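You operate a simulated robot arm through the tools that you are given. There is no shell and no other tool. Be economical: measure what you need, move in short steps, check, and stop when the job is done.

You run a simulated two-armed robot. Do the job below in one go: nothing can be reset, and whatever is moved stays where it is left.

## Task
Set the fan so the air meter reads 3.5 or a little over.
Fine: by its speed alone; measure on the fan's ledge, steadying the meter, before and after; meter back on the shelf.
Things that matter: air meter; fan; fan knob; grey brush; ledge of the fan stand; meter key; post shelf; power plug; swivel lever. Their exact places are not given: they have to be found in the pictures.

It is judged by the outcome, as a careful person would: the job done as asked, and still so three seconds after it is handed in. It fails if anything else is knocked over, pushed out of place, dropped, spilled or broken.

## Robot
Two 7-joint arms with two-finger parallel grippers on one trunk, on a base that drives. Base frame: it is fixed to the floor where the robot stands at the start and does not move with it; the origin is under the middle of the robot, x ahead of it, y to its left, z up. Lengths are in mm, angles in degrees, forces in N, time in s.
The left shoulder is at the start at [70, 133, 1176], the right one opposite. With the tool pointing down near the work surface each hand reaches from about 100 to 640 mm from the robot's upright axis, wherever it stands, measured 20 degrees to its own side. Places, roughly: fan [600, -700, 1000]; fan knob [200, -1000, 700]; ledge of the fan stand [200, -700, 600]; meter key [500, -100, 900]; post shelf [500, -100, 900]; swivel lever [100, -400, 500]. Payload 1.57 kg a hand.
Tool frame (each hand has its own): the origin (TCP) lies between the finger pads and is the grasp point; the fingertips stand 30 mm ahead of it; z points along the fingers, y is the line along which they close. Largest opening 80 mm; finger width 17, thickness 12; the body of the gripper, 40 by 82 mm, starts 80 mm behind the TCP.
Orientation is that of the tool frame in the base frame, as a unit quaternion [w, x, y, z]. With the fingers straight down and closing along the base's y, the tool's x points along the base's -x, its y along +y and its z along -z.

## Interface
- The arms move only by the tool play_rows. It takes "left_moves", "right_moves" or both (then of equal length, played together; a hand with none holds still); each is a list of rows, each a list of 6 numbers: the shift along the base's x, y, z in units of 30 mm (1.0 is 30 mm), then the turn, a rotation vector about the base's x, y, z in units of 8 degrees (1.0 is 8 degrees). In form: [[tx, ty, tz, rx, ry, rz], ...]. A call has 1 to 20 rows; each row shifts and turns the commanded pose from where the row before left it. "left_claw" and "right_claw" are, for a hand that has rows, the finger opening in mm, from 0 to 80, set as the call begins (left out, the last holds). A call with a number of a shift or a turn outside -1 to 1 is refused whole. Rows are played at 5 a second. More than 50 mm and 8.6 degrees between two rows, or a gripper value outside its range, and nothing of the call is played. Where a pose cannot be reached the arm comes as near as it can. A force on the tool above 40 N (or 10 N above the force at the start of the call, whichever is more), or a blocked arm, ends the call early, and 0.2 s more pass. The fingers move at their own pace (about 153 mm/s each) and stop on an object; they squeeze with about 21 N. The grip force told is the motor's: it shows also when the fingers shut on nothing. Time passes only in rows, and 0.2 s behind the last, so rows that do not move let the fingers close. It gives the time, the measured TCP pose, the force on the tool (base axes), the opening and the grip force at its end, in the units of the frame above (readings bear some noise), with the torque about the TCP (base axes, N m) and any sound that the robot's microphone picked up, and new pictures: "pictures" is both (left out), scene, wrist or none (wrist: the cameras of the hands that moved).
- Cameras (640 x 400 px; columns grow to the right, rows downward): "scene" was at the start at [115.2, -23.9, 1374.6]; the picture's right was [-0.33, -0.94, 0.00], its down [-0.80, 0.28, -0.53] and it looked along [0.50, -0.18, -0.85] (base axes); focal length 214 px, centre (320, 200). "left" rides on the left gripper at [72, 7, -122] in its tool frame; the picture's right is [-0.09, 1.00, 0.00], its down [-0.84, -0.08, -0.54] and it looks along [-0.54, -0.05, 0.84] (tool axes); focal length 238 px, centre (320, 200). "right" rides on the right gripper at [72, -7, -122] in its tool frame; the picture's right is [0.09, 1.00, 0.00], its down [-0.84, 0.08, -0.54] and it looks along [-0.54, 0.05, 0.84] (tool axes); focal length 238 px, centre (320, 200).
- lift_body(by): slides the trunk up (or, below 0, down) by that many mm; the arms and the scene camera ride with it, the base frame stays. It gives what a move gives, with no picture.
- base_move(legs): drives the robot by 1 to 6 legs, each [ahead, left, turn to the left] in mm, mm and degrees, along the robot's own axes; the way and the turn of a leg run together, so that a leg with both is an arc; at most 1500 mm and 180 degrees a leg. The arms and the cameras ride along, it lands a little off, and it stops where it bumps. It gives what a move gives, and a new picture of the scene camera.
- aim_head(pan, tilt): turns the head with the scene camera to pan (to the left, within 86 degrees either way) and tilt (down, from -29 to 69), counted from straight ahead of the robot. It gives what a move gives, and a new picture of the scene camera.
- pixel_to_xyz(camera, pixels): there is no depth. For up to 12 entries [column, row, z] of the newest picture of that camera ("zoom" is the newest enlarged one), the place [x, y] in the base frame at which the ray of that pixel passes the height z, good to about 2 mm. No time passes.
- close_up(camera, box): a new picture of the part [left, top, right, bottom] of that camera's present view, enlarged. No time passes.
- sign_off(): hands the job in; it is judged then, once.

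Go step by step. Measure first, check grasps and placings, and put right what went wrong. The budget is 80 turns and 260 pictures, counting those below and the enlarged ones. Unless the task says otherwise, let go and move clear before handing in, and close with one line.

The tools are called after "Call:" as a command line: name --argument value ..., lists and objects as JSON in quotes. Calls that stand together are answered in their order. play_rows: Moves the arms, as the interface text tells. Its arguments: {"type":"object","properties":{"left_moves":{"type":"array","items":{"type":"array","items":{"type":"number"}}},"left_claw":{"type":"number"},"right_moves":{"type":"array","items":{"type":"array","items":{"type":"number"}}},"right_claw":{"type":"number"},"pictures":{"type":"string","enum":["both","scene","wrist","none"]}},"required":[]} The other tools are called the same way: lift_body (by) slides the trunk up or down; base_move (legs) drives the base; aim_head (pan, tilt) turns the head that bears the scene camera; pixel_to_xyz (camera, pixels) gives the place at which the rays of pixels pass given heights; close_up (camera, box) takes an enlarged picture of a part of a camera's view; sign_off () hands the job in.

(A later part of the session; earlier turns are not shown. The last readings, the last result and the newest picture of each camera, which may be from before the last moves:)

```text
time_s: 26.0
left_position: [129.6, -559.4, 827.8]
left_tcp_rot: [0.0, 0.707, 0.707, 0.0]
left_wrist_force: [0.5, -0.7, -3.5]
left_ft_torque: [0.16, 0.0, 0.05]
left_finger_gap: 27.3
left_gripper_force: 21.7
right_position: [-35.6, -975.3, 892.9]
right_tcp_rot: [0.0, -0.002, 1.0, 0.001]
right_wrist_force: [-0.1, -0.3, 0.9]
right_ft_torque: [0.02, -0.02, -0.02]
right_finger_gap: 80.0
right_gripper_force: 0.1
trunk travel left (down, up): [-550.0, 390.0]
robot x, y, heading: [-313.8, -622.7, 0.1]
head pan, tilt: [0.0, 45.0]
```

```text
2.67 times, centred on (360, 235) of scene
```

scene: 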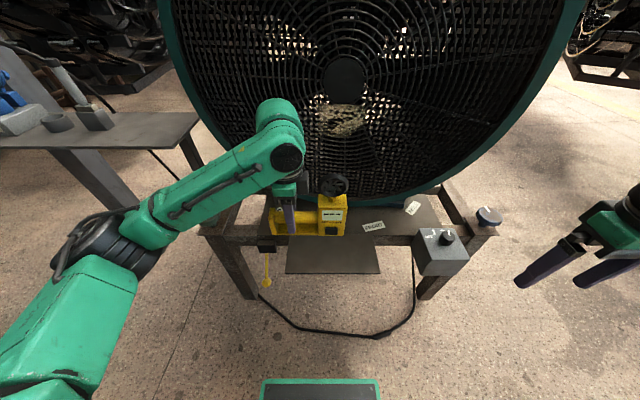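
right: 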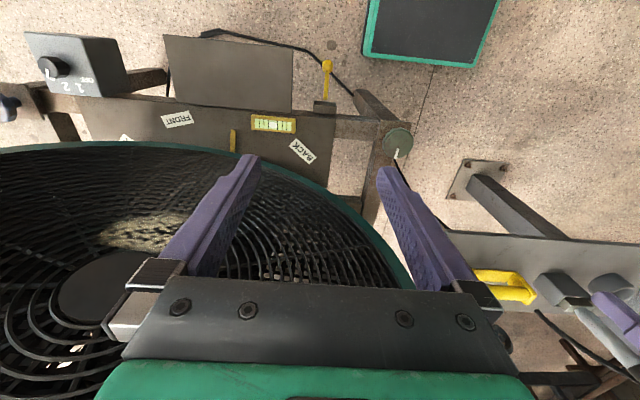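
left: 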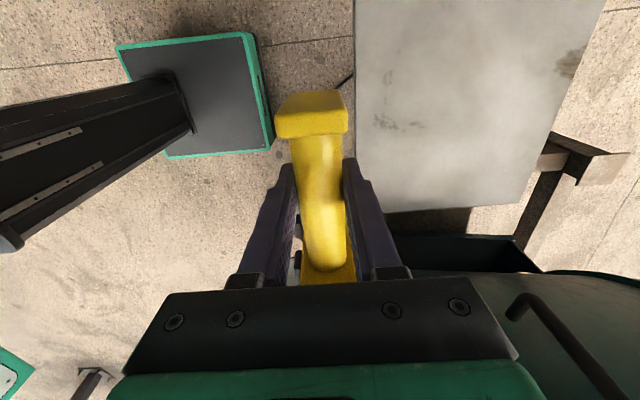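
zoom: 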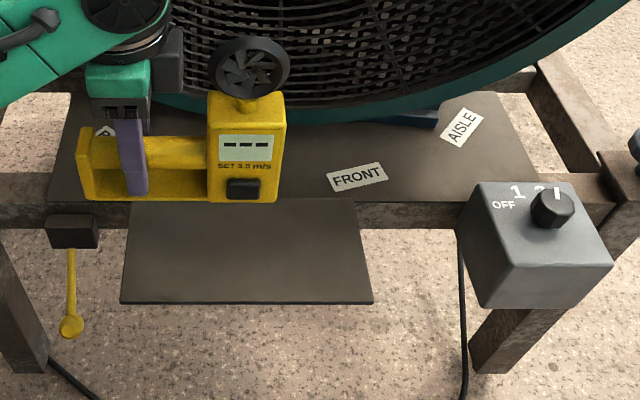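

Ledge z ≈615 confirmed. Drive 38 mm ahead then lower the meter toward TCP (167,-575).

Call:
base_move --legs '[[38, 0, 0]]'

Call:
play_rows --left_moves '[[0, -0.27, -1, 0, 0, 0], [0, -0.27, -1, 0, 0, 0], [0, 0, -1, 0, 0, 0], [0, 0, -1, 0, 0, 0]]' --pictures "both"

Call:
close_up --camera "scene" --box '[240, 160, 480, 310]'

```text
time_s: 26.9
left_position: [167.1, -558.2, 827.9]
left_tcp_rot: [0.0, 0.706, 0.709, 0.0]
left_wrist_force: [0.3, 0.3, -2.2]
left_ft_torque: [0.17, 0.03, -0.03]
left_finger_gap: 27.5
left_gripper_force: 21.1
right_position: [1.2, -973.7, 892.3]
right_tcp_rot: [0.0, -0.001, 1.0, 0.001]
right_wrist_force: [-0.1, -0.5, -0.8]
right_ft_torque: [-0.03, 0.01, 0.02]
right_finger_gap: 80.0
right_gripper_force: 0.1
trunk travel left (down, up): [-550.0, 390.0]
robot x, y, heading: [-273.2, -622.1, 0.4]
head pan, tilt: [0.0, 45.0]
```

scene: 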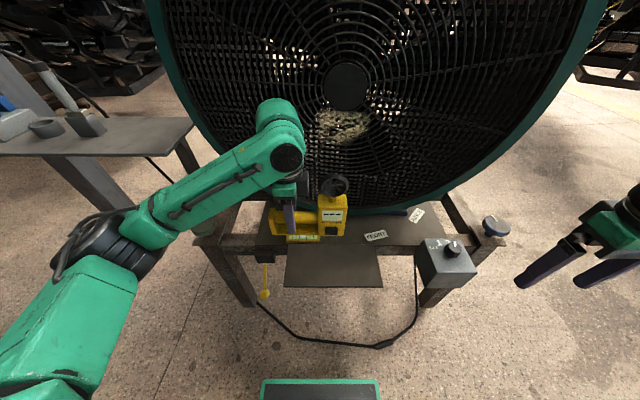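

```text
time_s: 27.9
left_position: [167.0, -574.2, 707.1]
left_tcp_rot: [-0.001, 0.706, 0.708, -0.001]
left_wrist_force: [0.6, -0.1, -2.9]
left_ft_torque: [0.17, 0.04, 0.03]
left_finger_gap: 27.7
left_gripper_force: 21.5
right_position: [2.1, -975.4, 893.2]
right_tcp_rot: [0.0, -0.001, 1.0, 0.0]
right_wrist_force: [-0.4, -0.2, -0.1]
right_ft_torque: [0.02, -0.01, -0.01]
right_finger_gap: 80.0
right_gripper_force: 0.0
trunk travel left (down, up): [-550.0, 390.0]
robot x, y, heading: [-272.6, -623.4, 0.3]
head pan, tilt: [0.0, 45.0]
```

scene: 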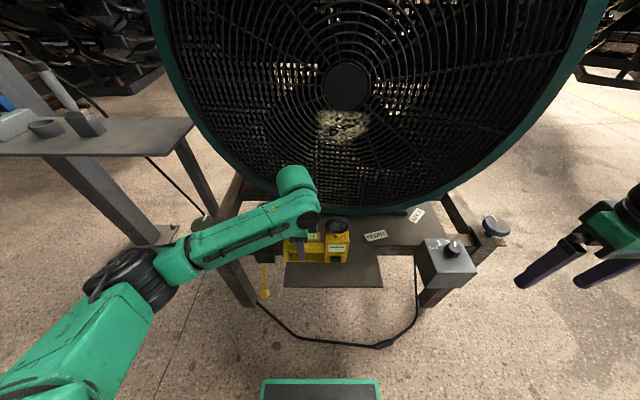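
left: 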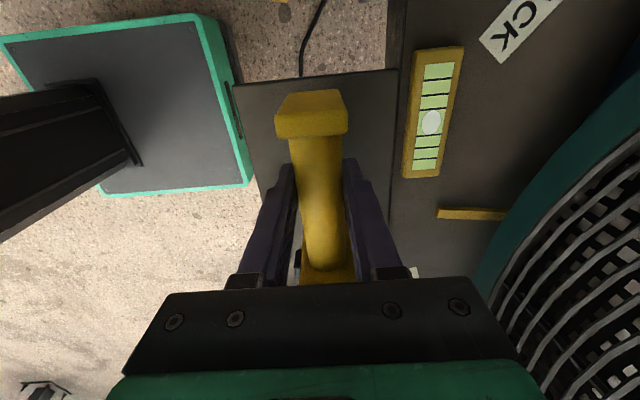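

```text
2.67 times, centred on (360, 235) of scene
```

zoom: 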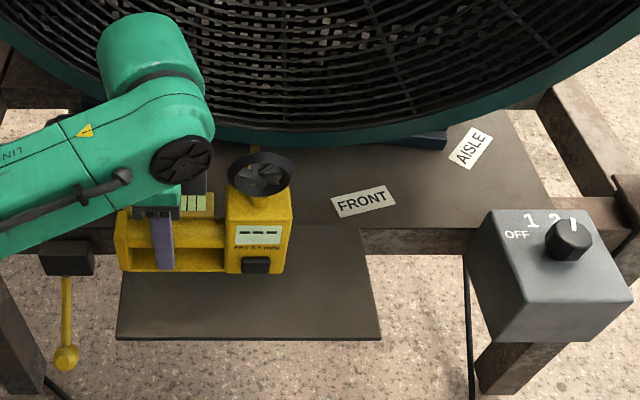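

Everything clear; meter hovers ~45 mm over the ledge. Lower until contact.

Call:
play_rows --left_moves '[[0, 0, -0.6, 0, 0, 0], [0, 0, -0.5, 0, 0, 0], [0, 0, -0.1, 0, 0, 0], [0, 0, -0.1, 0, 0, 0]]' --pictures "wrist"

Call:
close_up --camera "scene" --box '[264, 190, 424, 290]'

```text
time_s: 28.9
left_position: [168.3, -574.8, 668.5]
left_tcp_rot: [0.0, 0.706, 0.708, 0.0]
left_wrist_force: [0.6, 0.2, -2.8]
left_ft_torque: [0.14, 0.02, 0.01]
left_finger_gap: 27.5
left_gripper_force: 21.3
right_position: [1.0, -975.6, 893.1]
right_tcp_rot: [0.0, -0.002, 1.0, 0.0]
right_wrist_force: [-0.5, -0.3, -0.1]
right_ft_torque: [0.0, 0.02, 0.0]
right_finger_gap: 80.1
right_gripper_force: 0.1
trunk travel left (down, up): [-550.0, 390.0]
robot x, y, heading: [-270.4, -621.5, 0.2]
head pan, tilt: [0.0, 45.0]
```

left: 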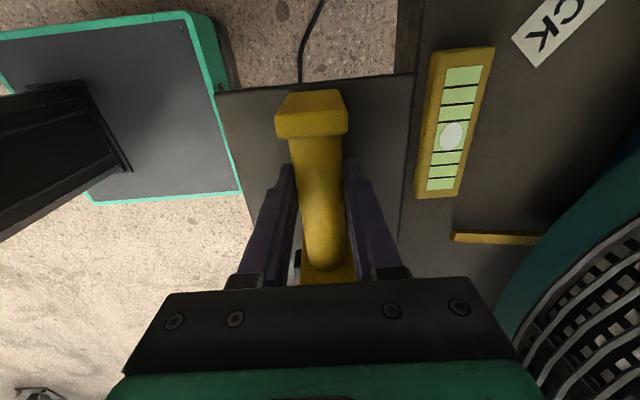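

```text
4.00 times, centred on (344, 240) of scene
```

zoom: 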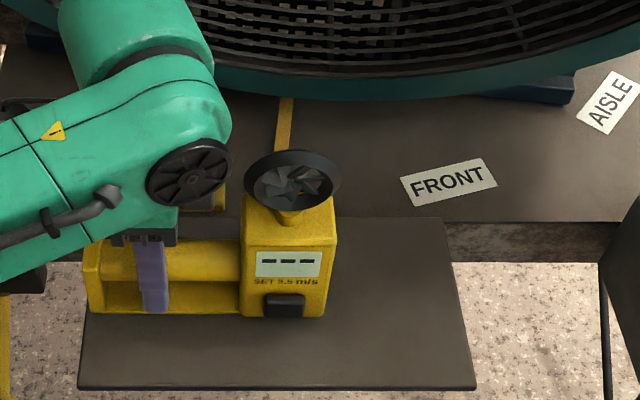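

Call:
play_rows --left_moves '[[0, 0, -0.08, 0, 0, 0], [0, 0, -0.08, 0, 0, 0], [0, 0, -0.08, 0, 0, 0]]' --pictures "none"

```text
time_s: 29.7
left_position: [168.1, -574.6, 664.7]
left_tcp_rot: [0.003, 0.706, 0.708, 0.002]
left_wrist_force: [4.2, 3.3, 21.8]
left_ft_torque: [0.03, -0.02, 0.01]
left_finger_gap: 28.1
left_gripper_force: 21.3
right_position: [0.4, -975.0, 893.3]
right_tcp_rot: [0.001, -0.001, 1.0, 0.0]
right_wrist_force: [0.1, 0.0, 0.1]
right_ft_torque: [-0.02, 0.0, -0.01]
right_finger_gap: 80.0
right_gripper_force: 0.1
trunk travel left (down, up): [-550.0, 390.0]
robot x, y, heading: [-275.5, -622.5, 0.1]
head pan, tilt: [0.0, 45.0]
```

Meter is resting on the ledge (22 N contact); I ease up 2 mm, and bring the closed right hand, tilted forward, to in front of the key.

Call:
play_rows --left_moves '[[0, 0, 0.07, 0, 0, 0], [0, 0, 0, 0, 0, 0], [0, 0, 0, 0, 0, 0], [0, 0, 0, 0, 0, 0], [0, 0, 0, 0, 0, 0], [0, 0, 0, 0, 0, 0], [0, 0, 0, 0, 0, 0], [0, 0, 0, 0, 0, 0], [0, 0, 0, 0, 0, 0], [0, 0, 0, 0, 0, 0], [0, 0, 0, 0, 0, 0]]' --right_moves '[[0.15, 0.95, -0.58, 0, -0.64, 0], [0.15, 0.95, -0.58, 0, -0.64, 0], [0.15, 0.95, -0.58, 0, -0.64, 0], [0.15, 0.95, -0.58, 0, -0.64, 0], [0.15, 0.95, -0.58, 0, -0.64, 0], [0.15, 0.95, -0.58, 0, -0.64, 0], [0.15, 0.95, -0.58, 0, -0.64, 0], [0.15, 0.95, -0.58, 0, -0.64, 0], [0.15, 0.95, -0.58, 0, -0.64, 0], [0.15, 0.95, -0.58, 0, -0.64, 0], [0.15, 0.93, -0.58, 0, -0.6, 0]]' --right_claw 0

Call:
close_up --camera "scene" --box '[264, 190, 424, 290]'

```text
time_s: 32.1
left_position: [168.7, -573.4, 663.5]
left_tcp_rot: [-0.001, 0.706, 0.709, -0.001]
left_wrist_force: [0.3, 0.2, -2.6]
left_ft_torque: [0.13, -0.02, -0.02]
left_finger_gap: 27.7
left_gripper_force: 21.1
right_position: [212.6, -738.9, 801.8]
right_tcp_rot: [0.47, -0.001, 0.883, -0.001]
right_wrist_force: [-0.2, 0.7, 0.8]
right_ft_torque: [-0.02, -0.01, -0.02]
right_finger_gap: 0.2
right_gripper_force: 21.1
right hand out of reach, approached as far as the arm can: row 1, 2, 3, 4, 5, 6, 7
trunk travel left (down, up): [-550.0, 390.0]
robot x, y, heading: [-272.0, -621.6, 0.2]
head pan, tilt: [0.0, 45.0]
```

scene: 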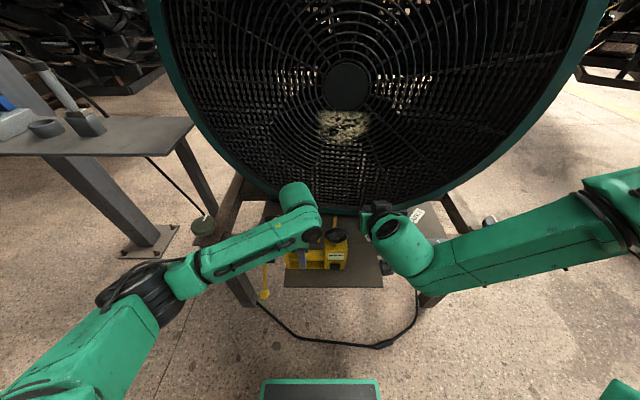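
right: 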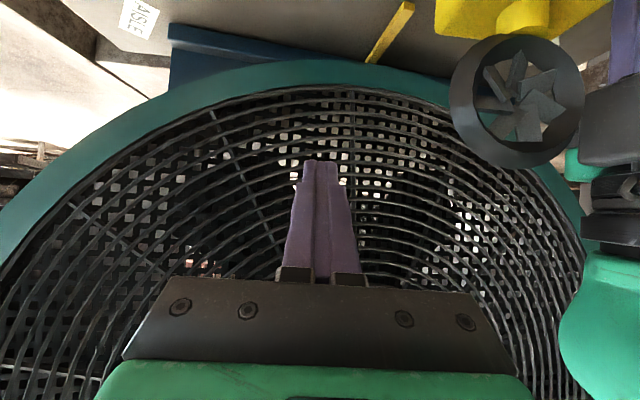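
left: 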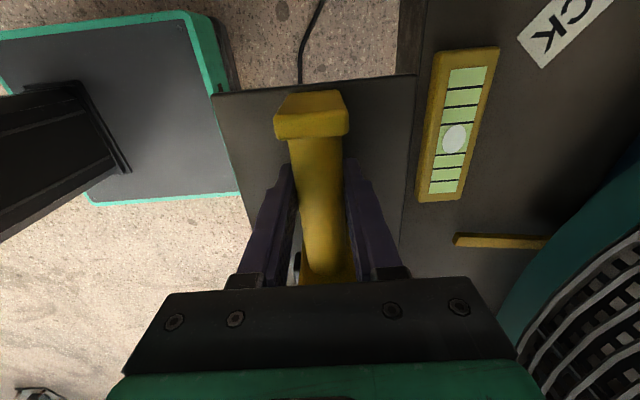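

```text
4.00 times, centred on (344, 240) of scene
```

zoom: 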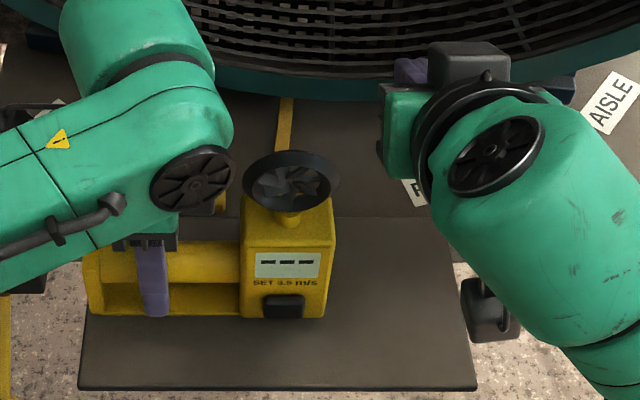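

The right hand was pushed out to (212,-739,802), near the grille, because a 56° tilt is unreachable near the body (no contact force). I back it off along -x while reducing the tilt.

Call:
play_rows --right_moves '[[-0.6, -0.2, 0, 0, 0.9, 0], [-0.8, -0.2, 0, 0, 0.9, 0], [-1, -0.2, 0, 0, 0.9, 0], [-1, 0, 0, 0, 0.8, 0], [-1, 0, 0, 0, 0, 0]]' --pictures "scene"

```text
time_s: 33.3
left_position: [168.0, -575.0, 664.5]
left_tcp_rot: [-0.001, 0.706, 0.708, 0.0]
left_wrist_force: [0.6, -0.3, -2.4]
left_ft_torque: [0.16, -0.04, 0.01]
left_finger_gap: 27.4
left_gripper_force: 20.8
right_position: [146.1, -838.6, 744.7]
right_tcp_rot: [0.272, -0.014, 0.962, 0.003]
right_wrist_force: [-0.5, 0.1, -0.1]
right_ft_torque: [-0.01, 0.0, 0.01]
right_finger_gap: 0.1
right_gripper_force: 21.6
right hand out of reach, approached as far as the arm can: row 2, 3, 4, 5
trunk travel left (down, up): [-550.0, 390.0]
robot x, y, heading: [-274.4, -618.8, -0.1]
head pan, tilt: [0.0, 45.0]
```

scene: 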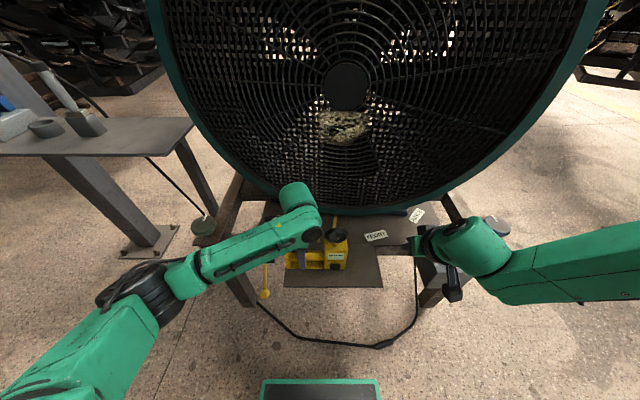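

Tilt makes close-in poses unreachable; I'll use only about 12° tilt. First up and back with turning upright.

Call:
play_rows --right_moves '[[-0.3, 0, 0.8, 0, 0.9, 0], [-0.5, 0, 0.6, 0, 0.8, 0], [-0.7, 0, 0, 0, 0.7, 0], [-0.7, 0, 0, 0, 0, 0]]' --pictures "scene"

```text
time_s: 34.3
left_position: [167.6, -575.9, 664.0]
left_tcp_rot: [0.0, 0.706, 0.708, 0.001]
left_wrist_force: [0.0, -0.1, -2.2]
left_ft_torque: [0.2, 0.01, -0.04]
left_finger_gap: 27.6
left_gripper_force: 21.0
right_position: [129.3, -844.9, 766.6]
right_tcp_rot: [0.14, -0.011, 0.99, -0.002]
right_wrist_force: [0.6, 1.0, -0.3]
right_ft_torque: [-0.04, 0.0, -0.01]
right_finger_gap: 0.2
right_gripper_force: 21.0
right hand out of reach, approached as far as the arm can: row 1, 2, 3, 4
trunk travel left (down, up): [-550.0, 390.0]
robot x, y, heading: [-272.8, -620.6, 0.1]
head pan, tilt: [0.0, 45.0]
```

scene: 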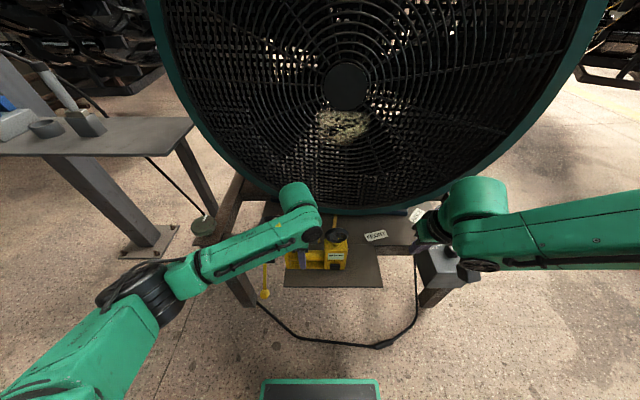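

Call:
play_rows --right_moves '[[0, 0, 0.3, 0, 1, 0], [0, 0, 0.5, 0, 1, 0], [-0.3, 0, 0.8, 0, 0, 0], [-0.5, 0, 0.8, 0, 0, 0], [-0.5, 0, 0.8, 0, 0, 0]]' --pictures "scene"

```text
time_s: 35.5
left_position: [165.6, -574.7, 664.3]
left_tcp_rot: [0.0, 0.706, 0.709, 0.0]
left_wrist_force: [0.6, -0.5, -2.4]
left_ft_torque: [0.17, -0.05, 0.01]
left_finger_gap: 27.8
left_gripper_force: 20.7
right_position: [88.9, -843.3, 863.1]
right_tcp_rot: [0.002, -0.011, 1.0, -0.001]
right_wrist_force: [-0.1, 0.3, 0.2]
right_ft_torque: [-0.01, 0.0, 0.02]
right_finger_gap: 0.0
right_gripper_force: 21.4
trunk travel left (down, up): [-550.0, 390.0]
robot x, y, heading: [-275.1, -620.4, 0.2]
head pan, tilt: [0.0, 45.0]
```

scene: 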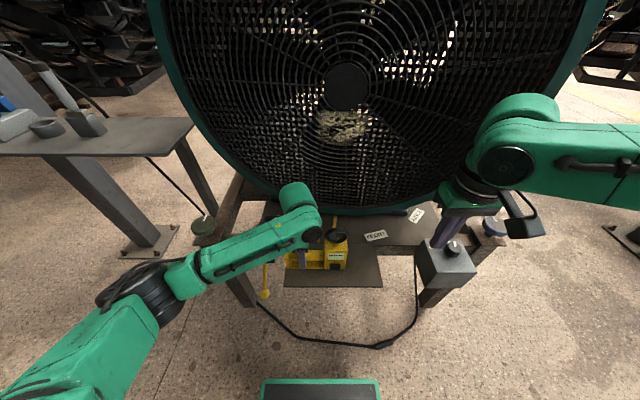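

The hand is upright again. Instead of tilting forward, I'll tilt about x (fingers pointing down-left) so the gripper body stays clear of the vane; checking reach halfway.

Call:
play_rows --right_moves '[[-0.1, 0.5, -0.7, 0.83, 0, 0], [-0.1, 0.7, -0.7, 0.83, 0, 0], [0, 0.7, -0.7, 0.83, 0, 0]]' --pictures "none"

```text
time_s: 36.3
left_position: [166.5, -574.2, 665.0]
left_tcp_rot: [0.0, 0.706, 0.708, 0.0]
left_wrist_force: [0.0, 0.2, -2.2]
left_ft_torque: [0.17, 0.0, 0.02]
left_finger_gap: 27.4
left_gripper_force: 20.9
right_position: [83.9, -787.4, 799.4]
right_tcp_rot: [0.005, -0.01, 0.985, 0.173]
right_wrist_force: [0.9, 0.2, 0.6]
right_ft_torque: [-0.01, 0.05, -0.04]
right_finger_gap: 0.0
right_gripper_force: 21.0
trunk travel left (down, up): [-550.0, 390.0]
robot x, y, heading: [-269.8, -619.7, 0.5]
head pan, tilt: [0.0, 45.0]
```

Call:
play_rows --right_moves '[[0, 0.8, -1, 0.65, 0, 0], [0, 0.8, -1, 0.65, 0, 0], [0, 0.8, -1, 0.6, 0, 0], [0, 0.8, -0.96, 0.6, 0, 0]]' --pictures "both"

Call:
close_up --camera "scene" --box '[264, 190, 424, 290]'

```text
time_s: 37.3
left_position: [168.4, -573.6, 663.3]
left_tcp_rot: [-0.001, 0.706, 0.708, 0.001]
left_wrist_force: [0.2, 0.1, -2.1]
left_ft_torque: [0.15, -0.01, -0.01]
left_finger_gap: 27.5
left_gripper_force: 21.0
right_position: [84.1, -691.5, 680.3]
right_tcp_rot: [0.006, -0.01, 0.94, 0.342]
right_wrist_force: [0.2, 0.4, -0.3]
right_ft_torque: [0.0, -0.02, -0.04]
right_finger_gap: 0.0
right_gripper_force: 21.2
trunk travel left (down, up): [-550.0, 390.0]
robot x, y, heading: [-274.4, -624.0, 0.0]
head pan, tilt: [0.0, 45.0]
```

scene: 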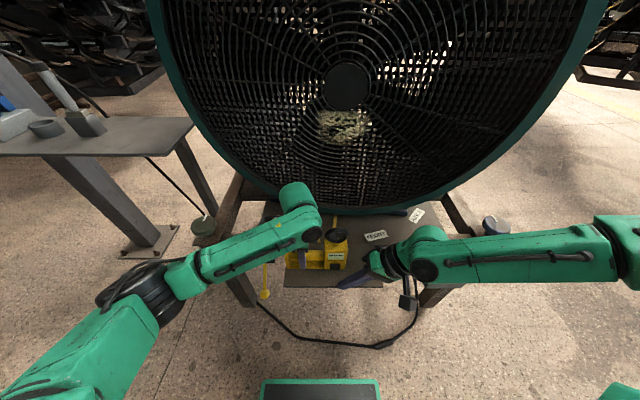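
right: 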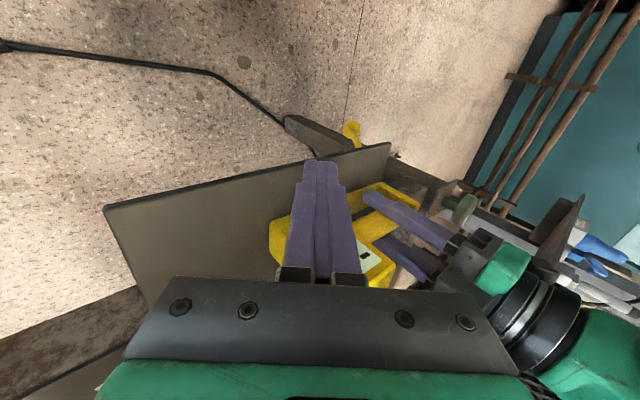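

```text
4.00 times, centred on (344, 240) of scene
```

zoom: 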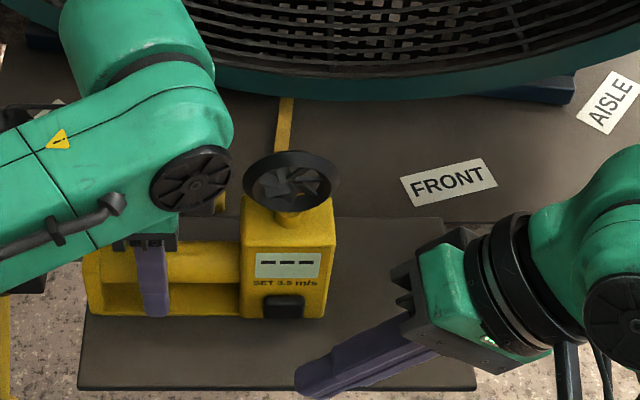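

Call:
pixel_to_xyz --camera "scene" --pixels '[[335, 266.5, 640], [335, 266.5, 648], [335, 266.5, 656]]'

Call:
play_rows --right_moves '[[0, 0.5, -0.57, 0, 0, 0], [0.8, 0, 0, 0, 0, 0], [0.4, 0, 0, 0, 0, 0]]' --pictures "scene"

Call:
close_up --camera "scene" --box '[304, 210, 384, 290]'

```text
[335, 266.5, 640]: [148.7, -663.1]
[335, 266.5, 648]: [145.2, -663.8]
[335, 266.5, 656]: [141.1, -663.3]
```

```text
time_s: 38.1
left_position: [167.9, -574.3, 663.9]
left_tcp_rot: [0.0, 0.706, 0.708, -0.001]
left_wrist_force: [0.3, -0.4, -1.8]
left_ft_torque: [0.11, 0.0, 0.0]
left_finger_gap: 27.5
left_gripper_force: 21.3
right_position: [121.0, -676.5, 663.6]
right_tcp_rot: [0.006, -0.01, 0.94, 0.34]
right_wrist_force: [-0.7, 0.4, 0.6]
right_ft_torque: [0.02, -0.04, 0.0]
right_finger_gap: 0.1
right_gripper_force: 20.7
trunk travel left (down, up): [-550.0, 390.0]
robot x, y, heading: [-270.7, -619.4, 0.5]
head pan, tilt: [0.0, 45.0]
```

scene: 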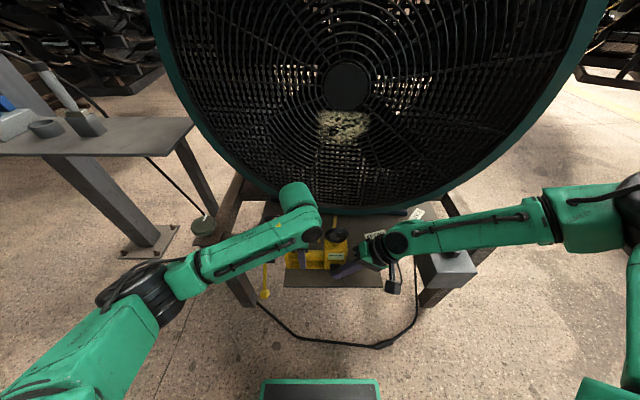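

```text
5.00 times, centred on (344, 250) of scene
```

zoom: 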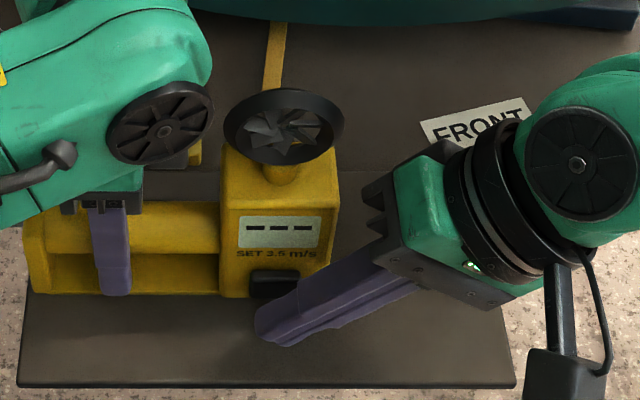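

The fingertip is in front of the key. Push in +x in small steps.

Call:
play_rows --right_moves '[[0.15, 0, 0, 0, 0, 0], [0.15, 0, 0, 0, 0, 0], [0.1, 0, 0, 0, 0, 0], [0.1, 0, 0, 0, 0, 0]]' --pictures "none"

Call:
close_up --camera "scene" --box '[304, 210, 384, 290]'

```text
time_s: 39.1
left_position: [167.5, -573.8, 663.7]
left_tcp_rot: [0.0, 0.706, 0.708, 0.0]
left_wrist_force: [1.9, -0.2, -2.1]
left_ft_torque: [0.08, -0.04, 0.15]
left_finger_gap: 28.0
left_gripper_force: 20.6
right_position: [134.4, -677.0, 664.3]
right_tcp_rot: [0.006, -0.009, 0.94, 0.342]
right_wrist_force: [-1.4, 0.8, -0.5]
right_ft_torque: [0.02, 0.03, 0.03]
right_finger_gap: 0.0
right_gripper_force: 21.1
trunk travel left (down, up): [-550.0, 390.0]
robot x, y, heading: [-273.0, -622.5, -0.1]
head pan, tilt: [0.0, 45.0]
heard: click
```

```text
5.00 times, centred on (344, 250) of scene
```

zoom: 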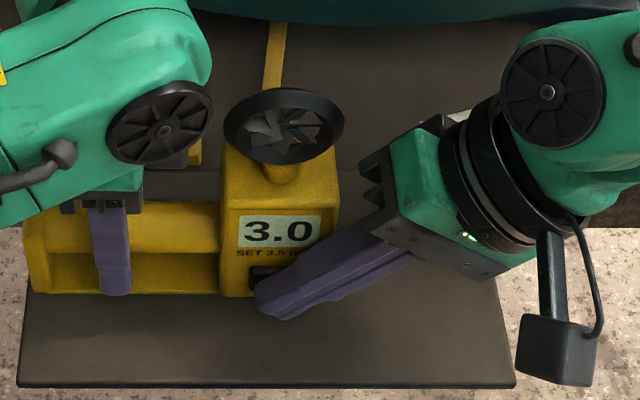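

The key clicked and the meter shows 3.0. I back the finger off and see whether the reading holds.

Call:
play_rows --right_moves '[[-0.4, 0, 0, 0, 0, 0], [-0.8, 0, 0, 0, 0, 0], [-0.4, 0, 0, 0, 0, 0], [0, 0, 0, 0, 0, 0], [0, 0, 0, 0, 0, 0], [0, 0, 0, 0, 0, 0]]' --pictures "none"

Call:
close_up --camera "scene" --box '[304, 210, 384, 290]'

Call:
close_up --camera "scene" --box '[400, 210, 520, 300]'

```text
time_s: 40.5
left_position: [167.2, -573.3, 664.0]
left_tcp_rot: [0.0, 0.706, 0.708, 0.001]
left_wrist_force: [-1.4, -0.3, -1.3]
left_ft_torque: [0.06, 0.02, 0.0]
left_finger_gap: 27.8
left_gripper_force: 20.9
right_position: [86.6, -677.3, 663.6]
right_tcp_rot: [0.006, -0.01, 0.94, 0.342]
right_wrist_force: [0.2, -0.4, -0.7]
right_ft_torque: [-0.01, 0.01, 0.03]
right_finger_gap: 0.0
right_gripper_force: 21.0
trunk travel left (down, up): [-550.0, 390.0]
robot x, y, heading: [-273.3, -620.0, -0.1]
head pan, tilt: [0.0, 45.0]
```

```text
5.00 times, centred on (344, 250) of scene
```

zoom: 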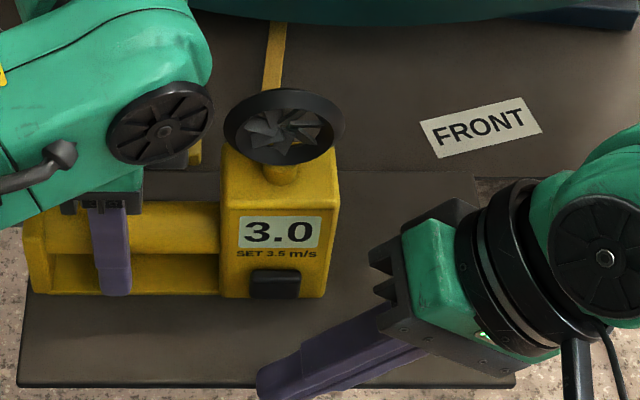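

```text
4.44 times, centred on (460, 255) of scene
```

zoom: 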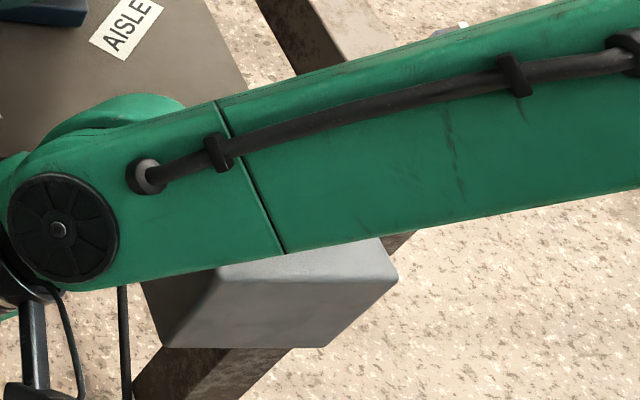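

"Before" reading is 3.0, and the display holds. Now I take the right hand up and over to the knob.

Call:
play_rows --right_moves '[[0, -0.9, 0.9, -0.5, 0, 0], [0, -0.98, 0.9, -0.5, 0, 0], [0, -0.98, 0.9, -0.5, 0, 0], [0, -0.98, 0.9, -0.5, 0, 0], [0, -0.98, 0.9, -0.5, 0, 0], [0.54, -0.98, 0.9, -0.5, 0, 0], [0.54, -0.98, 0, -0.5, 0, 0], [0.54, -0.98, 0, -0.5, 0, 0], [0.54, -0.98, 0, -0.5, 0, 0], [0.54, -0.98, 0, -0.5, 0, 0]]' --right_claw 65

Call:
close_up --camera "scene" --box '[304, 210, 384, 290]'

```text
time_s: 42.7
left_position: [167.6, -574.3, 664.6]
left_tcp_rot: [0.001, 0.706, 0.708, 0.0]
left_wrist_force: [0.1, -0.3, -1.9]
left_ft_torque: [0.03, 0.0, 0.02]
left_finger_gap: 27.4
left_gripper_force: 20.8
right_position: [168.4, -968.9, 825.6]
right_tcp_rot: [0.003, -0.011, 1.0, -0.002]
right_wrist_force: [-0.2, -0.7, -0.2]
right_ft_torque: [0.04, 0.0, -0.01]
right_finger_gap: 64.9
right_gripper_force: 0.1
trunk travel left (down, up): [-550.0, 390.0]
robot x, y, heading: [-271.2, -623.6, 0.3]
head pan, tilt: [0.0, 45.0]
```

scene: 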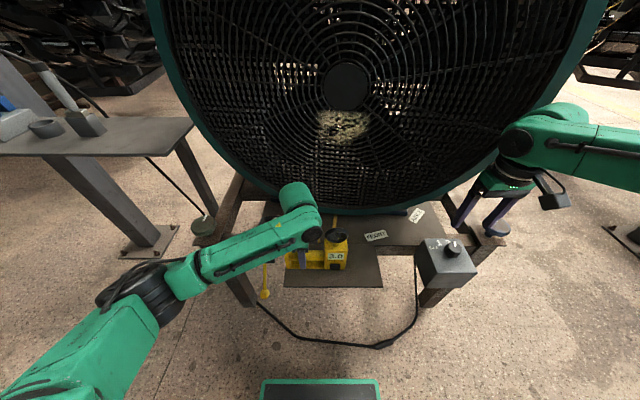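
right: 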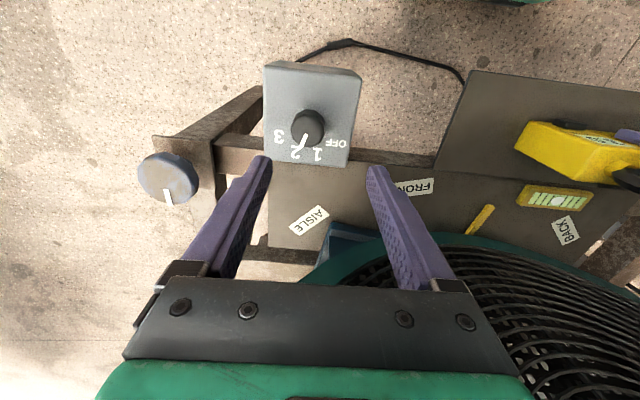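

```text
5.00 times, centred on (344, 250) of scene
```

zoom: 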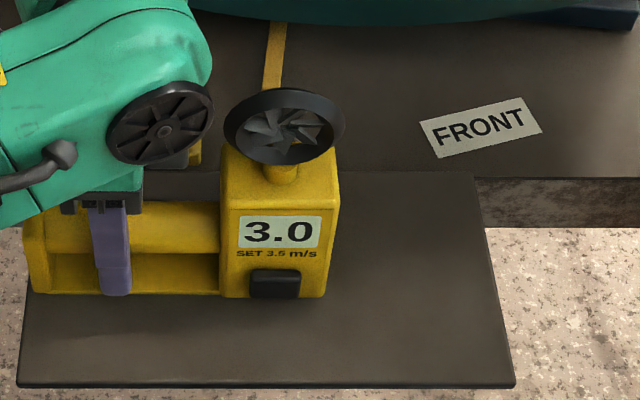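

Call:
close_up --camera "right" --box '[250, 50, 378, 180]'

Call:
pixel_to_xyz --camera "right" --pixels '[[309, 123, 690], [309, 123, 700], [309, 123, 710], [309, 125, 695], [299, 144, 700], [265, 165, 670], [345, 165, 670]]'

Call:
pixel_to_xyz --camera "scene" --pixels '[[454, 247, 690], [454, 247, 700], [454, 247, 710]]'

Call:
close_up --camera "scene" --box '[404, 220, 494, 300]'

```text
3.08 times, centred on (314, 115) of right
```

zoom: 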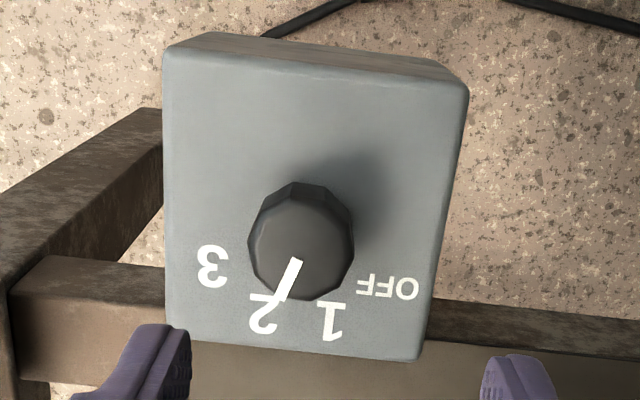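

```text
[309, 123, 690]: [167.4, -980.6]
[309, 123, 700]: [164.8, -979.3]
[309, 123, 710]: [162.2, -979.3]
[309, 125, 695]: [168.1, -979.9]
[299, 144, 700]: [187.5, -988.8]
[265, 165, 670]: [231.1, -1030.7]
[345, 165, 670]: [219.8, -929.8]
```

```text
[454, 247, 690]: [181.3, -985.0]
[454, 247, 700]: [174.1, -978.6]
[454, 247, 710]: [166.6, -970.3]
```

```text
5.00 times, centred on (449, 260) of scene
```

zoom: 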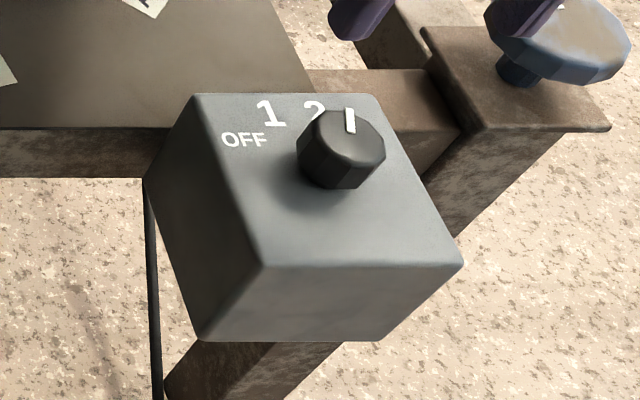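

The knob axis is at (168,-979), top ≈702, pointer right at 2; "3" is clockwise. Descend around it.

Call:
play_rows --right_moves '[[0, -0.33, -0.9, 0, 0, 0], [0, 0, -0.9, 0, 0, 0], [0, 0, -0.9, 0, 0, 0], [0, 0, -0.7, 0, 0, 0], [0, 0, 0, 0, 0, 0]]' --pictures "both"

Call:
close_up --camera "scene" --box '[404, 180, 524, 300]'

```text
time_s: 43.9
left_position: [167.9, -573.9, 664.0]
left_tcp_rot: [0.0, 0.706, 0.708, 0.0]
left_wrist_force: [0.5, 0.1, -1.1]
left_ft_torque: [-0.01, 0.0, -0.03]
left_finger_gap: 27.3
left_gripper_force: 20.9
right_position: [167.2, -977.1, 723.5]
right_tcp_rot: [0.002, -0.011, 1.0, -0.001]
right_wrist_force: [-0.4, -0.1, 0.4]
right_ft_torque: [0.01, 0.01, 0.02]
right_finger_gap: 64.8
right_gripper_force: 0.0
trunk travel left (down, up): [-550.0, 390.0]
robot x, y, heading: [-270.3, -622.6, 0.1]
head pan, tilt: [0.0, 45.0]
```

scene: 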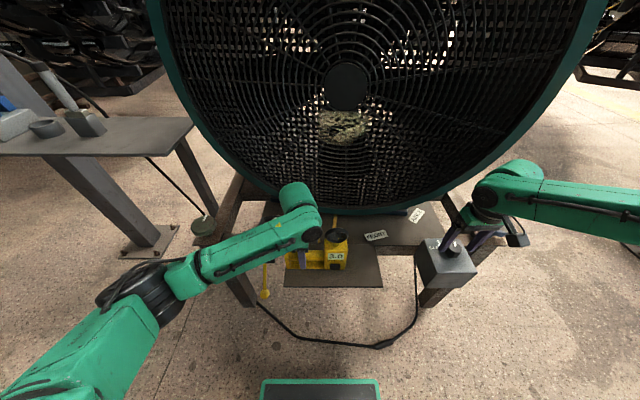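
right: 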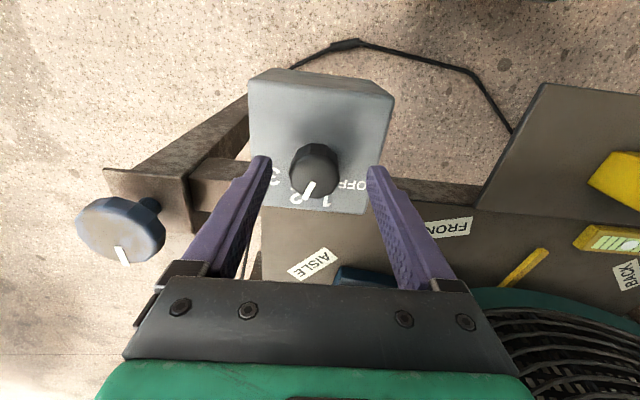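

```text
3.33 times, centred on (464, 240) of scene
```

zoom: 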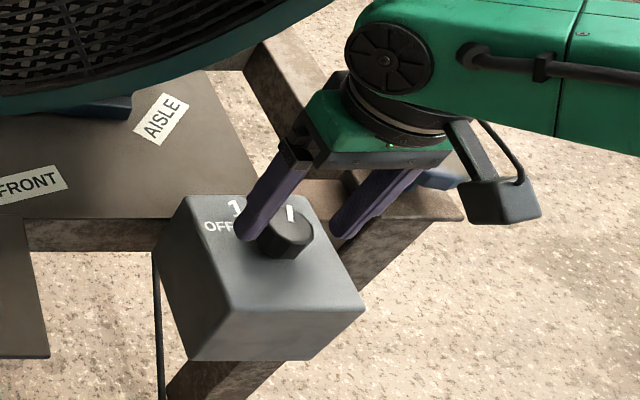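

Call:
pixel_to_xyz --camera "right" --pixels '[[314, 168, 690], [314, 168, 700], [314, 168, 710], [321, 200, 675], [321, 214, 670]]'

Call:
close_up --camera "right" --box '[240, 120, 400, 220]'

```text
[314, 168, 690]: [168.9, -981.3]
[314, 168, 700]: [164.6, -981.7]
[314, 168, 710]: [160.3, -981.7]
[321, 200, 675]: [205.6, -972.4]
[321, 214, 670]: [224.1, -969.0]
```

```text
4.00 times, centred on (320, 170) of right
```

zoom: 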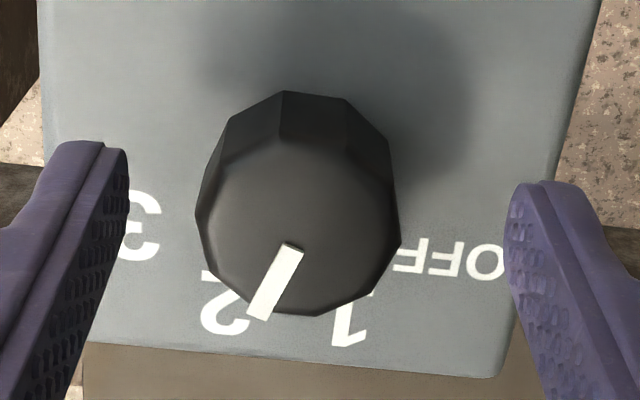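

Knob is centred near (171,-980); nudge by +4,-3, go down 7 mm, and close.

Call:
play_rows --right_moves '[[0.12, -0.1, -0.25, 0, 0, 0], [0, 0, 0, 0, 0, 0]]' --pictures "none"

Call:
play_rows --right_moves '[[0, 0, 0, 0, 0, 0], [0, 0, 0, 0, 0, 0], [0, 0, 0, 0, 0, 0]]' --right_claw 25 --pictures "wrist"

Call:
close_up --camera "right" --box '[240, 120, 400, 220]'

```text
time_s: 44.5
left_position: [166.9, -574.5, 664.7]
left_tcp_rot: [-0.001, 0.706, 0.708, 0.0]
left_wrist_force: [0.0, -0.1, -0.9]
left_ft_torque: [0.0, 0.01, 0.01]
left_finger_gap: 27.5
left_gripper_force: 20.8
right_position: [170.9, -980.5, 717.1]
right_tcp_rot: [0.003, -0.011, 1.0, -0.001]
right_wrist_force: [0.1, 0.1, -0.5]
right_ft_torque: [0.02, -0.01, 0.01]
right_finger_gap: 64.9
right_gripper_force: 0.0
trunk travel left (down, up): [-550.0, 390.0]
robot x, y, heading: [-276.7, -622.3, 0.3]
head pan, tilt: [0.0, 45.0]
```

```text
time_s: 45.3
left_position: [167.0, -574.1, 663.9]
left_tcp_rot: [0.0, 0.706, 0.709, -0.001]
left_wrist_force: [-1.4, 0.6, 0.4]
left_ft_torque: [-0.07, 0.01, -0.05]
left_finger_gap: 27.4
left_gripper_force: 21.3
right_position: [170.7, -981.5, 717.0]
right_tcp_rot: [0.002, -0.012, 1.0, -0.002]
right_wrist_force: [0.0, -1.6, -0.8]
right_ft_torque: [-0.17, 0.11, 0.01]
right_finger_gap: 36.3
right_gripper_force: 42.5
trunk travel left (down, up): [-550.0, 390.0]
robot x, y, heading: [-274.3, -620.8, 0.4]
head pan, tilt: [0.0, 45.0]
```

right: 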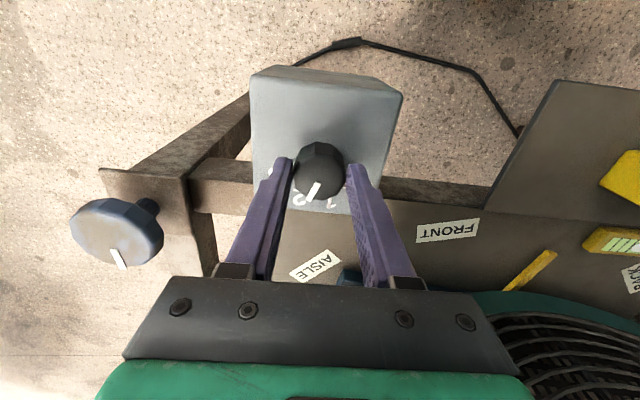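

```text
4.00 times, centred on (320, 170) of right
```

zoom: 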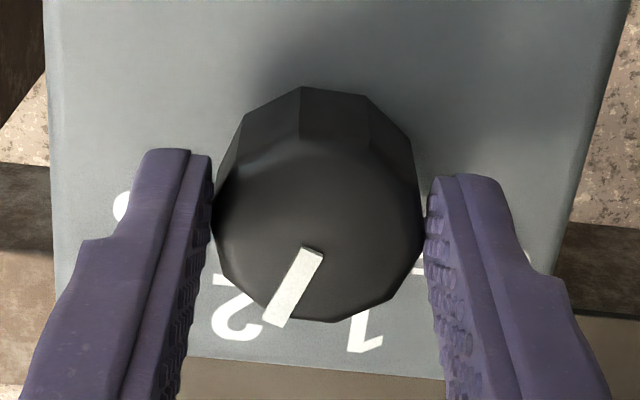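

Knob gripped. Turn about 15° clockwise (from above) and watch the pointer.

Call:
play_rows --right_moves '[[0, 0, 0, 0, 0, -0.63], [0, 0, 0, 0, 0, -0.63], [0, 0, 0, 0, 0, -0.63], [0, 0, 0, 0, 0, 0]]' --pictures "wrist"

Call:
close_up --camera "right" --box '[240, 120, 400, 220]'

Call:
close_up --camera "scene" --box '[304, 210, 384, 290]'

```text
time_s: 46.3
left_position: [167.4, -575.5, 664.0]
left_tcp_rot: [0.0, 0.705, 0.709, 0.0]
left_wrist_force: [0.1, -0.2, -1.5]
left_ft_torque: [-0.01, -0.02, -0.03]
left_finger_gap: 27.4
left_gripper_force: 20.9
right_position: [171.6, -980.3, 716.8]
right_tcp_rot: [0.003, 0.121, 0.993, -0.001]
right_wrist_force: [0.9, 2.4, -1.1]
right_ft_torque: [0.19, -0.22, 0.04]
right_finger_gap: 36.3
right_gripper_force: 43.1
trunk travel left (down, up): [-550.0, 390.0]
robot x, y, heading: [-269.9, -622.8, 0.3]
head pan, tilt: [0.0, 45.0]
```

right: 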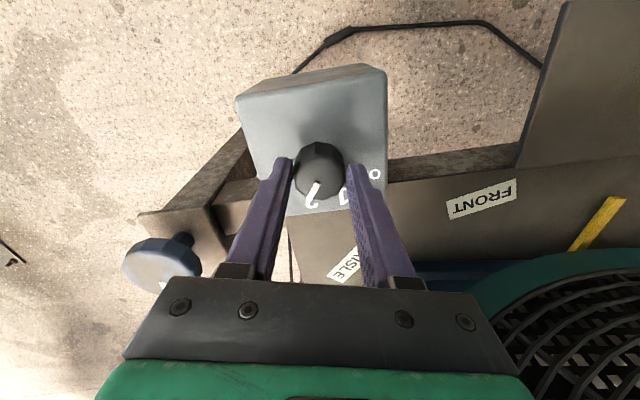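

```text
4.00 times, centred on (320, 170) of right
```

zoom: 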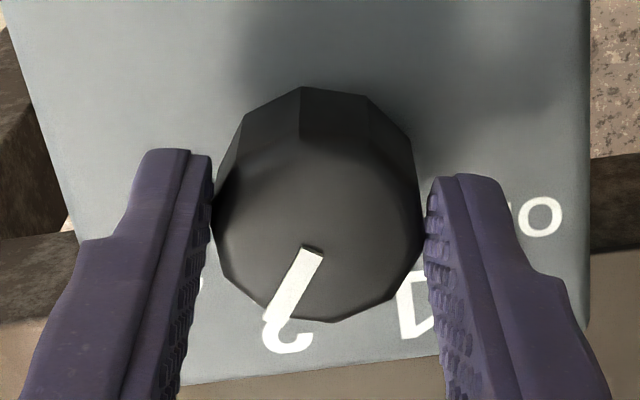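

```text
5.00 times, centred on (344, 250) of scene
```

zoom: 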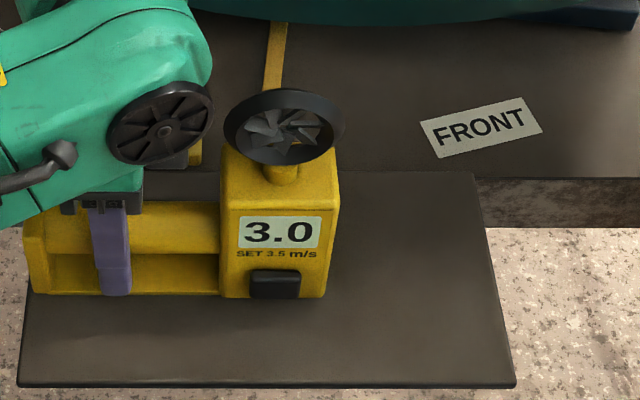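

Knob turned smoothly by 15° (continuous). The display holds the old sample, so release, and return to press the key again.

Call:
play_rows --right_moves '[[0, 0, 0, 0, 0, 0], [0, 0, 0, 0, 0, 0], [0, 0, 0.9, 0, 0, 0], [0, 0, 0.9, 0, 0, 0.95], [0, 0, 0.9, 0, 0, 0.95], [0, 0, 0.9, 0, 0, 0]]' --right_claw 65 --pictures "wrist"

Call:
close_up --camera "right" --box '[250, 50, 378, 180]'

Call:
play_rows --right_moves '[[-0.54, 0.93, 0, 0.5, 0, 0], [-0.54, 0.97, 0, 0.5, 0, 0], [-0.54, 0.97, 0, 0.5, 0, 0], [-0.54, 0.97, 0, 0.5, 0, 0], [-0.54, 0.97, -0.7, 0.5, 0, 0], [-0.2, 0.97, -0.8, 0.5, 0, 0], [0, 0.97, -0.8, 0.5, 0, 0], [0, 0.97, -0.85, 0.5, 0, 0], [0, 0.97, -0.85, 0.5, 0, 0], [0, 0.97, -0.85, 0.5, 0, 0]]' --right_claw 0 --pictures "scene"

```text
time_s: 47.7
left_position: [166.8, -574.7, 664.2]
left_tcp_rot: [0.0, 0.706, 0.708, 0.0]
left_wrist_force: [-0.4, 0.7, -0.6]
left_ft_torque: [-0.01, 0.01, -0.07]
left_finger_gap: 27.4
left_gripper_force: 20.9
right_position: [171.4, -981.3, 825.2]
right_tcp_rot: [0.003, -0.012, 1.0, -0.001]
right_wrist_force: [0.1, 0.4, 0.0]
right_ft_torque: [-0.01, -0.02, -0.01]
right_finger_gap: 65.2
right_gripper_force: 0.1
trunk travel left (down, up): [-550.0, 390.0]
robot x, y, heading: [-276.5, -620.6, 0.4]
head pan, tilt: [0.0, 45.0]
```

right: 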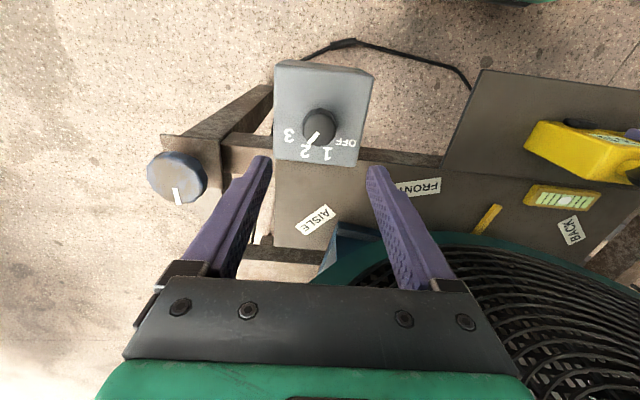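

```text
3.08 times, centred on (314, 115) of right
```

zoom: 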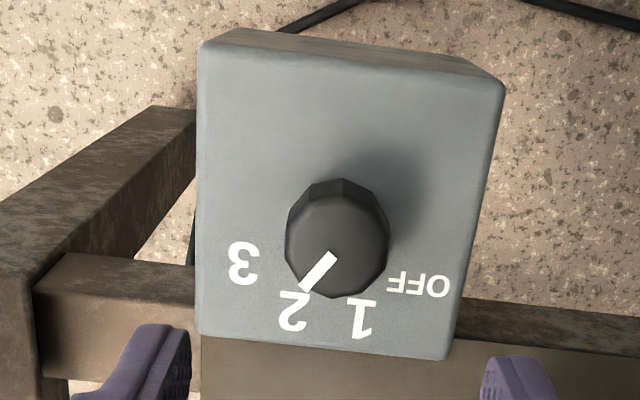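

```text
time_s: 49.9
left_position: [168.1, -573.9, 664.9]
left_tcp_rot: [-0.001, 0.706, 0.709, 0.0]
left_wrist_force: [0.9, 0.8, -2.3]
left_ft_torque: [0.07, -0.03, 0.03]
left_finger_gap: 27.4
left_gripper_force: 21.1
right_position: [84.2, -690.9, 680.9]
right_tcp_rot: [0.007, -0.011, 0.94, 0.342]
right_wrist_force: [0.8, 0.2, 0.1]
right_ft_torque: [0.0, -0.01, -0.01]
right_finger_gap: 0.0
right_gripper_force: 20.6
trunk travel left (down, up): [-550.0, 390.0]
robot x, y, heading: [-272.7, -625.4, -0.1]
head pan, tilt: [0.0, 45.0]
```

scene: 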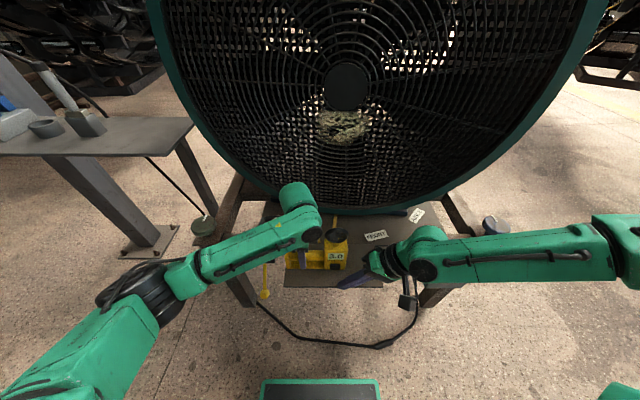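

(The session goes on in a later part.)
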